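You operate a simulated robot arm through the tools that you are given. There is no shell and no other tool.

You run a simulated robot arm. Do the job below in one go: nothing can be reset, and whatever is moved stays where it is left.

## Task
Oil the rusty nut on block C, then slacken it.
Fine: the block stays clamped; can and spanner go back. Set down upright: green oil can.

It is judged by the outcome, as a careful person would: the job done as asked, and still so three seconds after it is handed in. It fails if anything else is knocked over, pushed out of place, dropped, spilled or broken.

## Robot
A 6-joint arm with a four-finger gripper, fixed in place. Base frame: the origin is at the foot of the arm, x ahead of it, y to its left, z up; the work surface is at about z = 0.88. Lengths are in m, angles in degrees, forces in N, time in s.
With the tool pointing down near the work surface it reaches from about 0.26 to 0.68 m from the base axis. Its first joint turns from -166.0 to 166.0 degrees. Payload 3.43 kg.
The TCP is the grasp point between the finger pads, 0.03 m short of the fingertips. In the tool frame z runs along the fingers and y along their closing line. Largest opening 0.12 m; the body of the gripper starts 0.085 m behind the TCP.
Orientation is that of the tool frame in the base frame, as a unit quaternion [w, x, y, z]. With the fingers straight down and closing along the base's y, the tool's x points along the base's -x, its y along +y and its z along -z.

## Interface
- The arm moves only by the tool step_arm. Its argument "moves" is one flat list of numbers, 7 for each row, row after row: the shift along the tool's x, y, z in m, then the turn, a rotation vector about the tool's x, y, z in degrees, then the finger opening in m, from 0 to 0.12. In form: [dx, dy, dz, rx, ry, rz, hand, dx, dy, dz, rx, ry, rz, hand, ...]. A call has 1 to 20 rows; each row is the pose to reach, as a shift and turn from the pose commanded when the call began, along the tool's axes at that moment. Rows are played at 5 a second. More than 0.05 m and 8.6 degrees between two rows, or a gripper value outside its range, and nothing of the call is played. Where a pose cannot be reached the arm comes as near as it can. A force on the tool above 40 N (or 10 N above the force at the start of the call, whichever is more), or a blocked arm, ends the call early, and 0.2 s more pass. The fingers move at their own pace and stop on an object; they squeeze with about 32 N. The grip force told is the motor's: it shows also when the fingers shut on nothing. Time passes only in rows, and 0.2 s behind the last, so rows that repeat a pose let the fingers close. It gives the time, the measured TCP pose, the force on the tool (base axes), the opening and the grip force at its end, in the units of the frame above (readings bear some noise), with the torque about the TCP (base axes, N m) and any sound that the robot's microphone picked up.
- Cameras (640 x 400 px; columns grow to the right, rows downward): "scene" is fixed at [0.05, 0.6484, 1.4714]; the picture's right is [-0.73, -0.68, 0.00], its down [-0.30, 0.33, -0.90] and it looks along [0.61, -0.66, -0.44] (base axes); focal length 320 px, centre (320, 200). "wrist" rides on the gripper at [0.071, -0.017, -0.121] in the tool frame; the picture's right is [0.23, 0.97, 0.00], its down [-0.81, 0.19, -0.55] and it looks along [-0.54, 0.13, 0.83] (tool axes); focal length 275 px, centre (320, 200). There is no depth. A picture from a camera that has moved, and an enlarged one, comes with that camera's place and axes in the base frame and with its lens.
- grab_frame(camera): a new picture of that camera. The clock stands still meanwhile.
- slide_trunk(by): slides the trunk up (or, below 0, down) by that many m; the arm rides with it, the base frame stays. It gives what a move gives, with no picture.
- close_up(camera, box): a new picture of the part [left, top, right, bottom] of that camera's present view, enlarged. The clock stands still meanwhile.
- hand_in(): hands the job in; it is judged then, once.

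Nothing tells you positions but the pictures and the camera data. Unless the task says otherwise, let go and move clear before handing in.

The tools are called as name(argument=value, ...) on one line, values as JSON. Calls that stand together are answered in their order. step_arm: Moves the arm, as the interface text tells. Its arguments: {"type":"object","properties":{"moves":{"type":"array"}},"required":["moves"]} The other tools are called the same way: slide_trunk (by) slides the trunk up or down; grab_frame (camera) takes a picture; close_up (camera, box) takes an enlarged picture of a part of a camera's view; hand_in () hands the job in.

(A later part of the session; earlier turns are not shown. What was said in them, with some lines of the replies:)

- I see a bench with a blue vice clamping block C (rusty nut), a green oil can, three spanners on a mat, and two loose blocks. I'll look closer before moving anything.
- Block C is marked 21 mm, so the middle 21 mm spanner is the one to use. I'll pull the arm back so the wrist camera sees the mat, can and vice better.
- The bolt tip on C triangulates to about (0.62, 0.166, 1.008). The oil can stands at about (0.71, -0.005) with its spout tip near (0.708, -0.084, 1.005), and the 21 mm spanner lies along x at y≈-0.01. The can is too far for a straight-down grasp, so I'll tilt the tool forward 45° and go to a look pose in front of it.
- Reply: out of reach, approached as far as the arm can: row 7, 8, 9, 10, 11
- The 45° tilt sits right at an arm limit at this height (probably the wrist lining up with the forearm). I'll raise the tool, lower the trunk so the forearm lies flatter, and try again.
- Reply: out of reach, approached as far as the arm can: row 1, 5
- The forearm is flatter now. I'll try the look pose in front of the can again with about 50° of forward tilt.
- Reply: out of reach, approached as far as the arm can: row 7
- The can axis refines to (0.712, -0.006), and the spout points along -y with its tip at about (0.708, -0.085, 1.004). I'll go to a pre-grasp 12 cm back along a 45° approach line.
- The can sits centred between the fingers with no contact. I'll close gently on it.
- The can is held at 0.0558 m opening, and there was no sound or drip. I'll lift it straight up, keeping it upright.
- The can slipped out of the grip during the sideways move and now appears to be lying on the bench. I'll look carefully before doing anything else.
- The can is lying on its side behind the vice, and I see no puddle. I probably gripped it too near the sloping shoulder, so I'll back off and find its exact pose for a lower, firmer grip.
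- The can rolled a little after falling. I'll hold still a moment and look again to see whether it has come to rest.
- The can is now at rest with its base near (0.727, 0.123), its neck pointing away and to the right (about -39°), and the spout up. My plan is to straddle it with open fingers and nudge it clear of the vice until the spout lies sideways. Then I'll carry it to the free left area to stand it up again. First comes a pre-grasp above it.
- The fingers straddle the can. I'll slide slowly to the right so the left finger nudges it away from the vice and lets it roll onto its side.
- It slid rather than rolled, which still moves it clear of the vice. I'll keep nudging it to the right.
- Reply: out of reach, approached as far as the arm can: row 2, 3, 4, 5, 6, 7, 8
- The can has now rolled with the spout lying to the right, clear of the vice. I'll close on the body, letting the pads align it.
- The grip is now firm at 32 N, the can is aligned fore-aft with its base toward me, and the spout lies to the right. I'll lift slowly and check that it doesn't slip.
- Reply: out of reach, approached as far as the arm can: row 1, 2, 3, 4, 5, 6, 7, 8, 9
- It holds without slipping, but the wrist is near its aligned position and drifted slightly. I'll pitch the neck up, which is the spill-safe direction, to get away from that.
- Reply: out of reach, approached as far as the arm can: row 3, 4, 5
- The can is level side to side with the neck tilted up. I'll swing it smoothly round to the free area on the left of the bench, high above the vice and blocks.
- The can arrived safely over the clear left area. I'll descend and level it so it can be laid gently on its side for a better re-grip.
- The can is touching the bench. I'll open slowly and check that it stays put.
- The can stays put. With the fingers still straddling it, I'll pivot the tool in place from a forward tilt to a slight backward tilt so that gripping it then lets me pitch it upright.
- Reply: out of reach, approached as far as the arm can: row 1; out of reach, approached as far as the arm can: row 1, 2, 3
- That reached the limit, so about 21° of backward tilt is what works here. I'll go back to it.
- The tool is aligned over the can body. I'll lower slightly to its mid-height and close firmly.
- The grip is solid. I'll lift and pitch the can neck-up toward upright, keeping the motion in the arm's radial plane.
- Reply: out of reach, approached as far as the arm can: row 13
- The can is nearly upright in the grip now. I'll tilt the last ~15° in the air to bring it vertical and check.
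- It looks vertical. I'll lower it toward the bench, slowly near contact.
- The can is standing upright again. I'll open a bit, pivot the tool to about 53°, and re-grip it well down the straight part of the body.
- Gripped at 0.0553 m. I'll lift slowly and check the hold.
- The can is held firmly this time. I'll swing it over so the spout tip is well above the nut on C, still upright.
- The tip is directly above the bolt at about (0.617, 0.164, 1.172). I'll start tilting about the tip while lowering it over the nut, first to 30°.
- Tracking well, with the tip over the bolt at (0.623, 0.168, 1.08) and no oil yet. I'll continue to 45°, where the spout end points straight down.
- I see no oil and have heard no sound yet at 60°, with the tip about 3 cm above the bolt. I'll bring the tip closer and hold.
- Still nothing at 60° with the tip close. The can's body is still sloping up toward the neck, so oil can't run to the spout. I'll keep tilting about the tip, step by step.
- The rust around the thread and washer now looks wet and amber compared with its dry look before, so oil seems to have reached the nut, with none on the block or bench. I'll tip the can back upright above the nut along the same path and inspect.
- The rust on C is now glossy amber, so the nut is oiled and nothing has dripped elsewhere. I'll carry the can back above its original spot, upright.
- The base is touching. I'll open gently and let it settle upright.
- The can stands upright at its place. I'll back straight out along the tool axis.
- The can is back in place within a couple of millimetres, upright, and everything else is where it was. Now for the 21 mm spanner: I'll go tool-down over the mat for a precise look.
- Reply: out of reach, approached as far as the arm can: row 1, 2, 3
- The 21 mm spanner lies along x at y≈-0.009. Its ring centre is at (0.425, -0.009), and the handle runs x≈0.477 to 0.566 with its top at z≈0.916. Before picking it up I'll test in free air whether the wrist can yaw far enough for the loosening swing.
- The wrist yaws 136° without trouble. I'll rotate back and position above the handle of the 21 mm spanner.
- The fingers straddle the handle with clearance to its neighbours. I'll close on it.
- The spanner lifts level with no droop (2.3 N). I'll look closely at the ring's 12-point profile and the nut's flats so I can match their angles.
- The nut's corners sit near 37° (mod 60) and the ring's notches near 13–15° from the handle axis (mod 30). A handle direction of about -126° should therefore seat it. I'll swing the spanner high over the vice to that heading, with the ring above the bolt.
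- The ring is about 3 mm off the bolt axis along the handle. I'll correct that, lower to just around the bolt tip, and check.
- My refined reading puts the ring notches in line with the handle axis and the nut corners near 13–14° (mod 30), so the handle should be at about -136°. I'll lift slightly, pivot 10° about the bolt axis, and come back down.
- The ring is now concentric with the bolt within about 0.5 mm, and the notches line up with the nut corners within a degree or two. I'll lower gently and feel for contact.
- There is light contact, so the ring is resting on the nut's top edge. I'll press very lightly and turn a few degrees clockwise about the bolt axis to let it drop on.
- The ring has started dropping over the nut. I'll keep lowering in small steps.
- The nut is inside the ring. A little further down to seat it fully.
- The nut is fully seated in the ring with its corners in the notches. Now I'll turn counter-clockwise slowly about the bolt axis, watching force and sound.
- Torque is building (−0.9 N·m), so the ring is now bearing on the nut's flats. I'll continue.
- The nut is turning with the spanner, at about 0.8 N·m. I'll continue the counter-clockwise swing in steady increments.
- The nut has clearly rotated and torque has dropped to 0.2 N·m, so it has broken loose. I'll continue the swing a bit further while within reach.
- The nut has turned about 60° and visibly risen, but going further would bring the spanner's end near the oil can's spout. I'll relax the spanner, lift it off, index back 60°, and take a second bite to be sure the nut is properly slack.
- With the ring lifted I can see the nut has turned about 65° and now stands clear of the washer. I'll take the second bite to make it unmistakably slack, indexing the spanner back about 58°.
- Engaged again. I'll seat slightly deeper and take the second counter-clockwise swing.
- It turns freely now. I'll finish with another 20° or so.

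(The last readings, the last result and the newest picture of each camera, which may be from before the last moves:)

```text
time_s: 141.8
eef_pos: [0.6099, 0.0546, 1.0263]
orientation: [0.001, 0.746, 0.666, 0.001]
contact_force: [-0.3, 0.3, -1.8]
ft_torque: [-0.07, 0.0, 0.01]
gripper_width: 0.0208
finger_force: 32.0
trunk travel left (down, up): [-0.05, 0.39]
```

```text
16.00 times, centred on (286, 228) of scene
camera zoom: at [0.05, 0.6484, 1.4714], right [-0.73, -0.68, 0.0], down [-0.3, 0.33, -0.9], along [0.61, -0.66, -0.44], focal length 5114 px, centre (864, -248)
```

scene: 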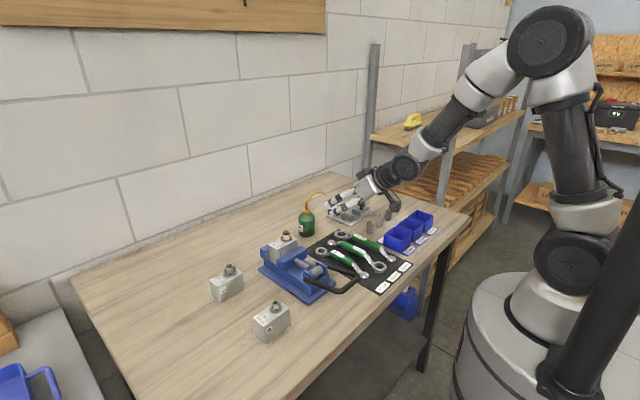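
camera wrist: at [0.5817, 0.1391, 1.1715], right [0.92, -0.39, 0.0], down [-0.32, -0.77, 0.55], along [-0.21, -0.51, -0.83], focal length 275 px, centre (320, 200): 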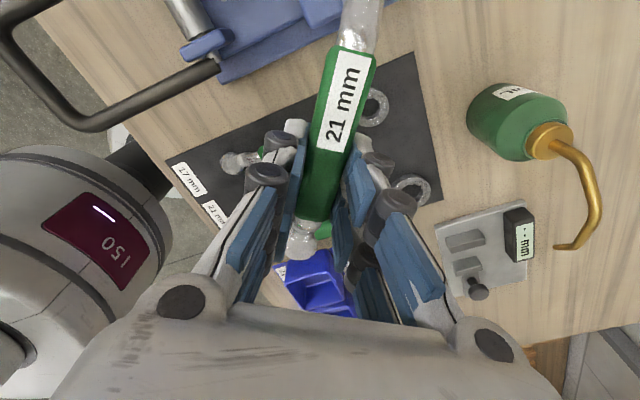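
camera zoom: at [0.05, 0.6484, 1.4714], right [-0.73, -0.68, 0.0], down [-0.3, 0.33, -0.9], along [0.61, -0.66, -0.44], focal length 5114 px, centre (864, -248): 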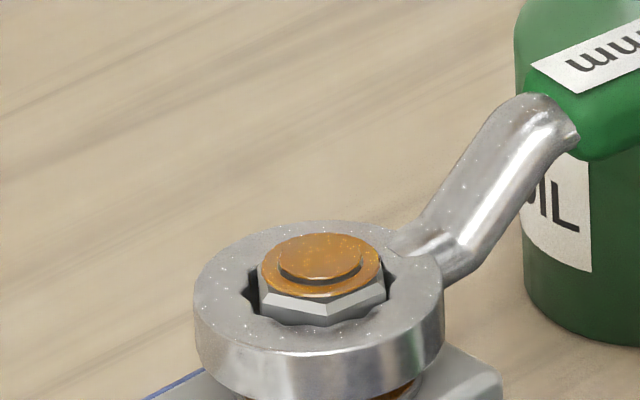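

That's plenty: the nut is about 100° round and well up the thread. I'll relax the spanner and lift it straight off.

step_arm(moves=[0.0001, -0.0025, 0, 0, 0, 1.2, 0.005, 0.0001, -0.0045, 0, 0, 0, 2.2, 0.005, 0.0001, -0.0045, -0.005, 0, 0, 2.2, 0.005, 0.0001, -0.0045, -0.01, 0, 0, 2.2, 0.005, 0.0001, -0.0045, -0.016, 0, 0, 2.2, 0.005, 0.0001, -0.0045, -0.024, 0, 0, 2.2, 0.005, 0.0001, -0.0045, -0.034, 0, 0, 2.2, 0.005, 0.0001, -0.0045, -0.05, 0, 0, 2.2, 0.005, 0.0001, -0.0045, -0.07, 0, 0, 2.2, 0.005, 0.0001, -0.0045, -0.07, 0, 0, 2.2, 0.005])

close_up(camera="scene", box=[270, 223, 302, 243])

close_up(camera="scene", box=[240, 160, 420, 290])

```text
time_s: 144.0
eef_pos: [0.6048, 0.0544, 1.0948]
orientation: [0.001, 0.759, 0.651, 0.001]
contact_force: [0.3, 0.4, -1.3]
ft_torque: [-0.1, 0.0, 0.05]
gripper_width: 0.0212
finger_force: 31.7
trunk travel left (down, up): [-0.05, 0.39]
```

```text
16.00 times, centred on (286, 233) of scene
camera zoom: at [0.05, 0.6484, 1.4714], right [-0.73, -0.68, 0.0], down [-0.3, 0.33, -0.9], along [0.61, -0.66, -0.44], focal length 5114 px, centre (864, -328)
```

zoom: 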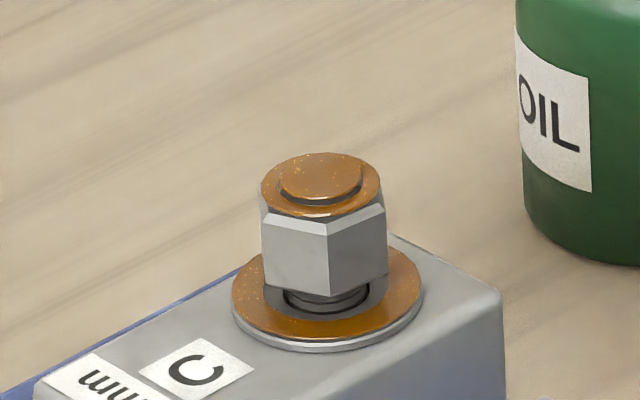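

```text
3.08 times, centred on (330, 225) of scene
camera zoom: at [0.05, 0.6484, 1.4714], right [-0.73, -0.68, 0.0], down [-0.3, 0.33, -0.9], along [0.61, -0.66, -0.44], focal length 983 px, centre (289, 123)
```

zoom: 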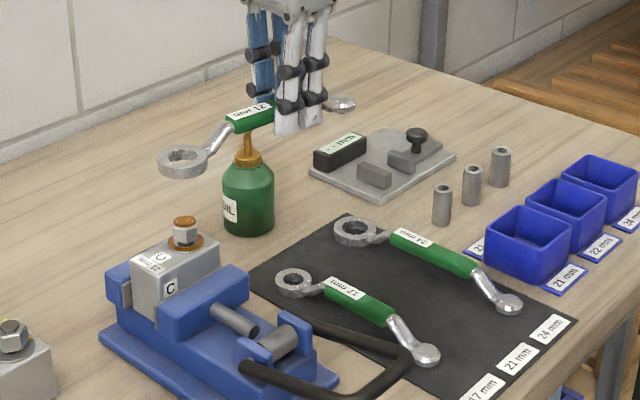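

The nut is visibly slack, lifted off the washer with thread showing underneath, and still on its bolt; block C is still clamped. Now I'll carry the spanner back above its place on the mat.

step_arm(moves=[-0.0056, -0.0041, 0, 0, 0, -7.6, 0.005, -0.0112, -0.0082, 0, 0, 0, -15.2, 0.005, -0.0169, -0.0123, 0, 0, 0, -22.8, 0.005, -0.0225, -0.0163, 0, 0, 0, -30.4, 0.005, -0.0281, -0.0204, 0, 0, 0, -38, 0.005, -0.0337, -0.0245, 0, 0, 0, -45.6, 0.005, -0.0394, -0.0286, 0, 0, 0, -53.2, 0.005, -0.045, -0.0327, 0, 0, 0, -60.8, 0.005, -0.0506, -0.0368, 0, 0, 0, -68.4, 0.005, -0.0562, -0.0408, 0, 0, 0, -76, 0.005, -0.0619, -0.0449, 0, 0, 0, -83.6, 0.005, -0.0675, -0.049, 0, 0, 0, -91.2, 0.005, -0.0731, -0.0531, 0, 0, 0, -98.8, 0.005, -0.0731, -0.0531, 0, 0, 0, -98.8, 0.005, -0.0731, -0.0531, 0, 0, 0, -98.8, 0.005])

grab_frame(camera="wrist")

close_up(camera="scene", box=[310, 150, 430, 290])

```text
time_s: 147.2
eef_pos: [0.5418, -0.0099, 1.0946]
orientation: [0.0, 0.0, 1.0, 0.0]
contact_force: [0.5, 0.3, -2.6]
ft_torque: [0.01, -0.05, -0.04]
gripper_width: 0.0213
finger_force: 31.7
trunk travel left (down, up): [-0.05, 0.39]
```

```text
taken
camera wrist: at [0.4689, -0.0271, 1.2149], right [-0.23, 0.97, 0.0], down [0.81, 0.19, 0.55], along [0.54, 0.13, -0.83], focal length 275 px, centre (320, 200)
```

wrist: 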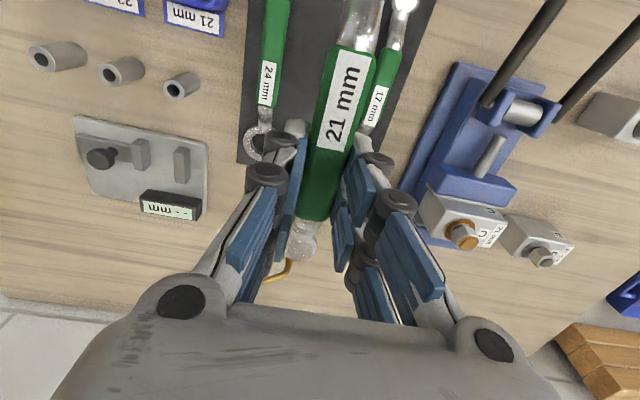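

```text
2.86 times, centred on (370, 220) of scene
camera zoom: at [0.05, 0.6484, 1.4714], right [-0.73, -0.68, 0.0], down [-0.3, 0.33, -0.9], along [0.61, -0.66, -0.44], focal length 913 px, centre (177, 143)
```

zoom: 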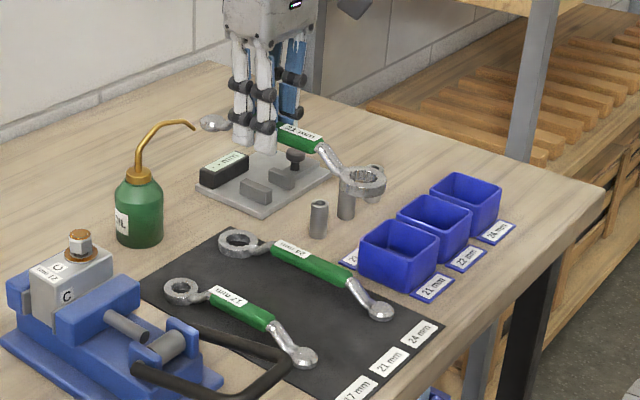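

Lined up over its place. Lowering it onto the mat.

step_arm(moves=[0, 0, 0.015, 0, 0, 0, 0.005, 0, 0, 0.04, 0, 0, 0, 0.005, 0, 0, 0.07, 0, 0, 0, 0.005, 0, 0, 0.1, 0, 0, 0, 0.005, 0, 0, 0.13, 0, 0, 0, 0.005, 0, 0, 0.15, 0, 0, 0, 0.005, 0, 0, 0.163, 0, 0, 0, 0.005, 0, 0, 0.163, 0, 0, 0, 0.005])

close_up(camera="scene", box=[320, 215, 420, 290])

grab_frame(camera="wrist")

```text
time_s: 149.0
eef_pos: [0.541, -0.0099, 0.9318]
orientation: [0.0, 0.001, 1.0, 0.0]
contact_force: [-0.3, 0.2, -2.1]
ft_torque: [0.04, -0.08, -0.01]
gripper_width: 0.021
finger_force: 31.6
trunk travel left (down, up): [-0.05, 0.39]
```

```text
5.33 times, centred on (370, 252) of scene
camera zoom: at [0.05, 0.6484, 1.4714], right [-0.73, -0.68, 0.0], down [-0.3, 0.33, -0.9], along [0.61, -0.66, -0.44], focal length 1705 px, centre (53, -80)
```

zoom: 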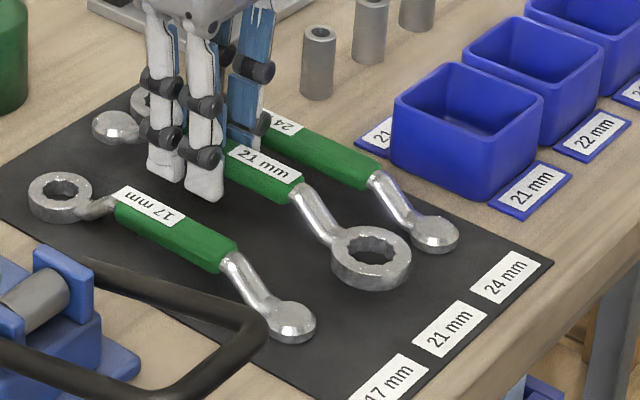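

```text
taken
camera wrist: at [0.4698, -0.0268, 1.0521], right [-0.23, 0.97, 0.0], down [0.81, 0.19, 0.55], along [0.54, 0.13, -0.83], focal length 275 px, centre (320, 200)
```

wrist: 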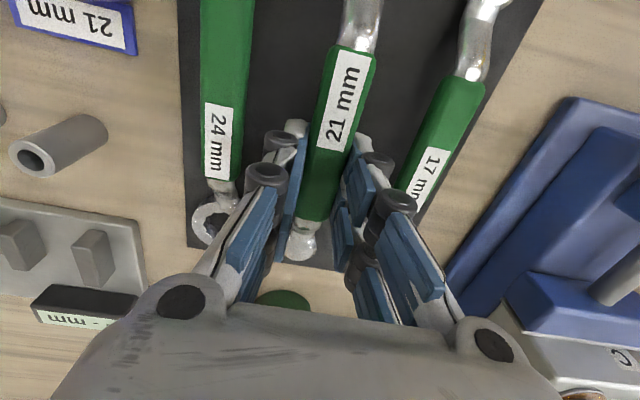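

step_arm(moves=[0, 0, 0.004, 0, 0, 0, 0.005, 0, 0, 0.008, 0, 0, 0, 0.005, 0, 0, 0.011, 0, 0, 0, 0.005, 0, 0, 0.0135, 0, 0, 0, 0.005, 0, 0, 0.0135, 0, 0, 0, 0.005])

```text
time_s: 150.2
eef_pos: [0.5415, -0.0101, 0.9183]
orientation: [0.003, -0.001, 1.0, 0.0]
contact_force: [-0.1, 1.4, 7.1]
ft_torque: [-0.01, 1.15, -0.11]
gripper_width: 0.0212
finger_force: 32.3
trunk travel left (down, up): [-0.05, 0.39]
```

The ring end is touching the mat. Releasing gently.

step_arm(moves=[0, 0, 0, 0, 0, 0, 0.02, 0, 0, 0, 0, 0, 0, 0.022, 0, 0, 0, 0, 0, 0, 0.025, 0, 0, 0, 0, 0, 0, 0.03, 0, 0, 0, 0, 0, 0, 0.038, 0, 0, 0, 0, 0, 0, 0.042, 0, 0, 0, 0, 0, 0, 0.042])

close_up(camera="scene", box=[320, 220, 400, 280])

grab_frame(camera="wrist")

```text
time_s: 151.8
eef_pos: [0.5414, -0.0094, 0.9186]
orientation: [0.0, 0.0, 1.0, 0.0]
contact_force: [-0.3, -0.3, 0.2]
ft_torque: [-0.01, 0.01, 0.01]
gripper_width: 0.0421
finger_force: 0.0
trunk travel left (down, up): [-0.05, 0.39]
```

```text
6.67 times, centred on (360, 250) of scene
camera zoom: at [0.05, 0.6484, 1.4714], right [-0.73, -0.68, 0.0], down [-0.3, 0.33, -0.9], along [0.61, -0.66, -0.44], focal length 2131 px, centre (53, -133)
```

zoom: 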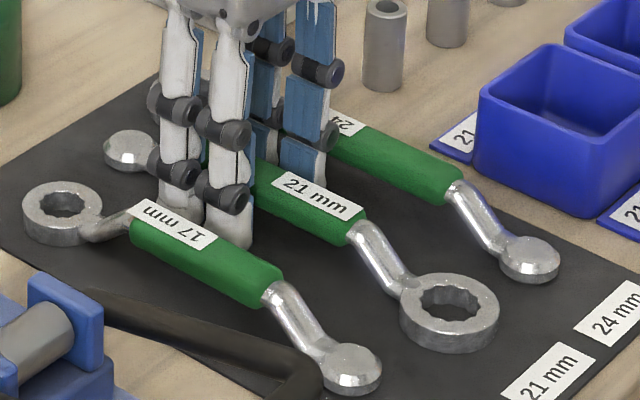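

```text
taken
camera wrist: at [0.4697, -0.0278, 1.0385], right [-0.23, 0.97, 0.0], down [0.81, 0.19, 0.55], along [0.54, 0.13, -0.83], focal length 275 px, centre (320, 200)
```

wrist: 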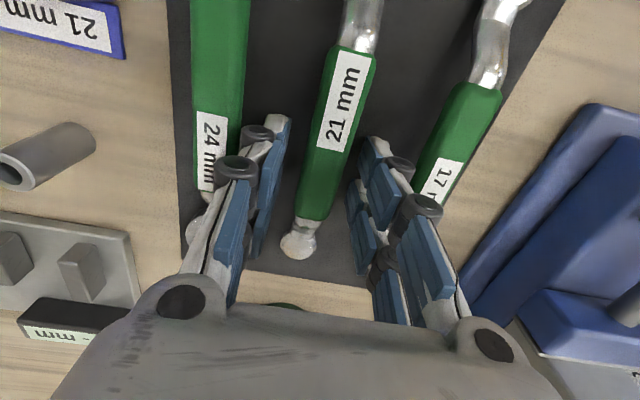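

The spanner is back in its place. I'll rise straight up and clear, then do a final check.

step_arm(moves=[0, 0, -0.015, 0, 0, 0, 0.042, 0, 0, -0.035, 0, 0, 0, 0.042, 0, 0, -0.065, 0, 0, 0, 0.042, 0, 0, -0.1, 0, 0, 0, 0.045, 0, 0, -0.14, 0, 0, 0, 0.05, 0.03, 0, -0.18, 0, 0, 0, 0.06, 0.06, 0, -0.21, 0, 0, 0, 0.06, 0.1, 0, -0.24, 0, 0, 0, 0.06, 0.14, 0, -0.26, 0, 0, 0, 0.06, 0.14, 0, -0.26, 0, 0, 0, 0.06])

grab_frame(camera="scene")

grab_frame(camera="wrist")

close_up(camera="scene", box=[250, 180, 410, 280])

```text
time_s: 154.0
eef_pos: [0.4021, -0.0108, 1.1804]
orientation: [0.001, 0.0, 1.0, 0.0]
contact_force: [-0.5, 0.9, 0.3]
ft_torque: [0.03, 0.01, -0.01]
gripper_width: 0.0601
finger_force: 0.1
trunk travel left (down, up): [-0.05, 0.39]
```

```text
taken
```

scene: 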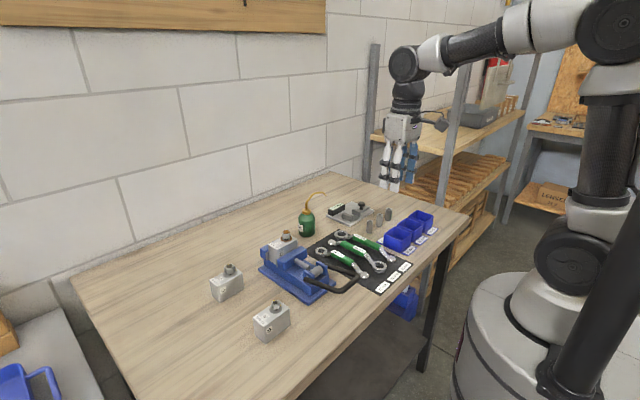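

```text
taken
camera wrist: at [0.3307, -0.0288, 1.3004], right [-0.23, 0.97, 0.0], down [0.81, 0.19, 0.55], along [0.54, 0.13, -0.83], focal length 275 px, centre (320, 200)
```

wrist: 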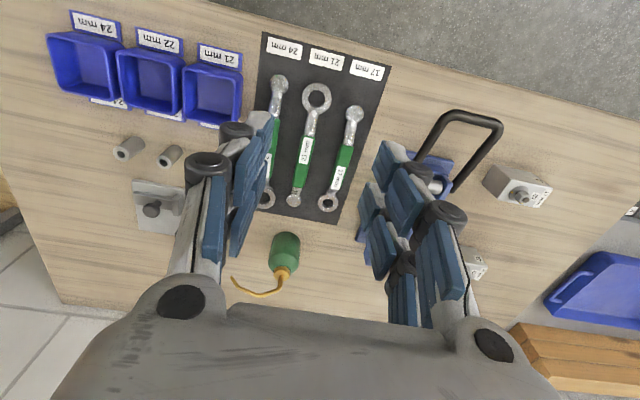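

```text
4.00 times, centred on (330, 230) of scene
camera zoom: at [0.05, 0.6484, 1.4714], right [-0.73, -0.68, 0.0], down [-0.3, 0.33, -0.9], along [0.61, -0.66, -0.44], focal length 1278 px, centre (280, 80)
```

zoom: 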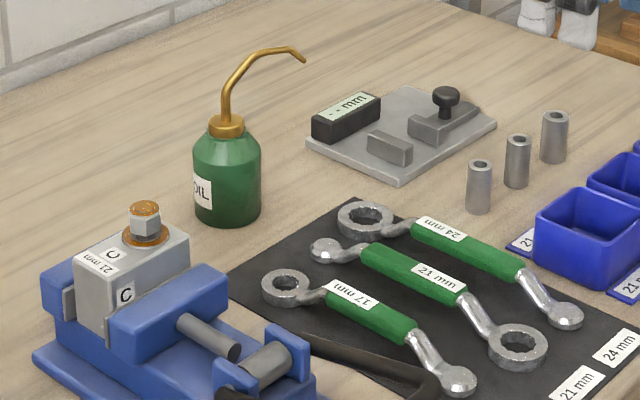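

Everything looks in order. One last check of the bench for any oil marks and of blocks B and D before handing in.

close_up(camera="scene", box=[150, 190, 330, 350])

close_up(camera="scene", box=[270, 223, 302, 243])

```text
2.50 times, centred on (240, 270) of scene
camera zoom: at [0.05, 0.6484, 1.4714], right [-0.73, -0.68, 0.0], down [-0.3, 0.33, -0.9], along [0.61, -0.66, -0.44], focal length 799 px, centre (520, 25)
```

zoom: 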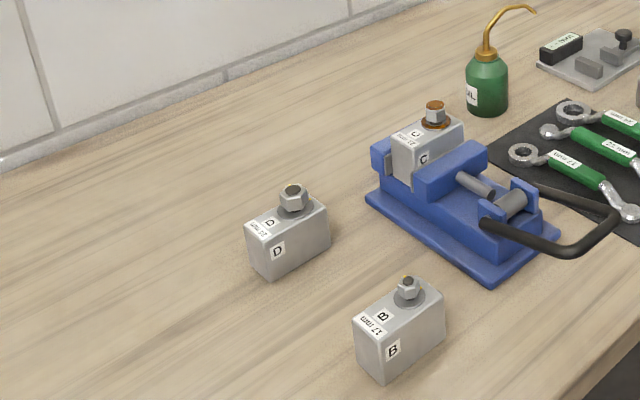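

```text
16.00 times, centred on (286, 233) of scene
camera zoom: at [0.05, 0.6484, 1.4714], right [-0.73, -0.68, 0.0], down [-0.3, 0.33, -0.9], along [0.61, -0.66, -0.44], focal length 5114 px, centre (864, -328)
```

zoom: 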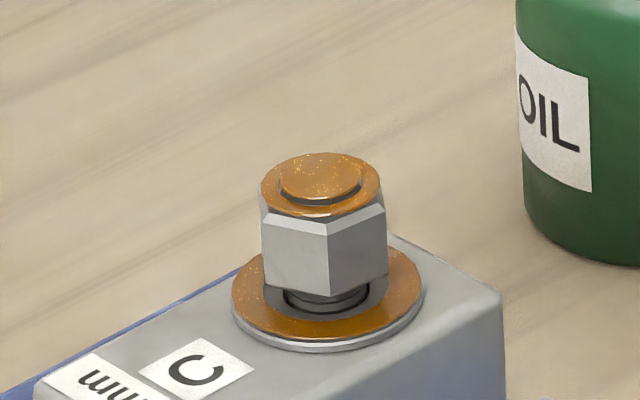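

The nut on C is oiled and slack, block C is still clamped, and the can and spanner are back in place. The bench shows no oil marks, the other blocks haven't moved, and the gripper is empty and clear. I'm handing in.

hand_in()

```text
The job is handed in.
```

The nut on block C is oiled and slackened, but I dropped the oil can once on the way.

**The drop:** on the first carry the can slipped out of the grip and fell onto the bench behind the vice. I had gripped it too high, near its sloping shoulder. It lay on its side until I nudged it clear of the vice, picked it up and stood it upright again. I saw no oil on the bench and nothing else knocked over. If a drop counts against the job, this one happened.

- **Oiling:** I held the spout tip over the nut and tipped the can in stages to about 90°. The rust around the thread and washer then looked wet and amber. I saw no oil anywhere else.
- **Slackening:** I used the 21 mm spanner in two counter-clockwise swings, about 100° in total. The nut broke loose at roughly 0.9 N·m and then turned freely. It now stands clear of its washer and is still on the bolt.
- **Block C:** it is still clamped in the vice.
- **Can and spanner:** the can is upright on its original spot and the spanner is back on the mat, each within a few millimetres. The gripper is empty and clear.
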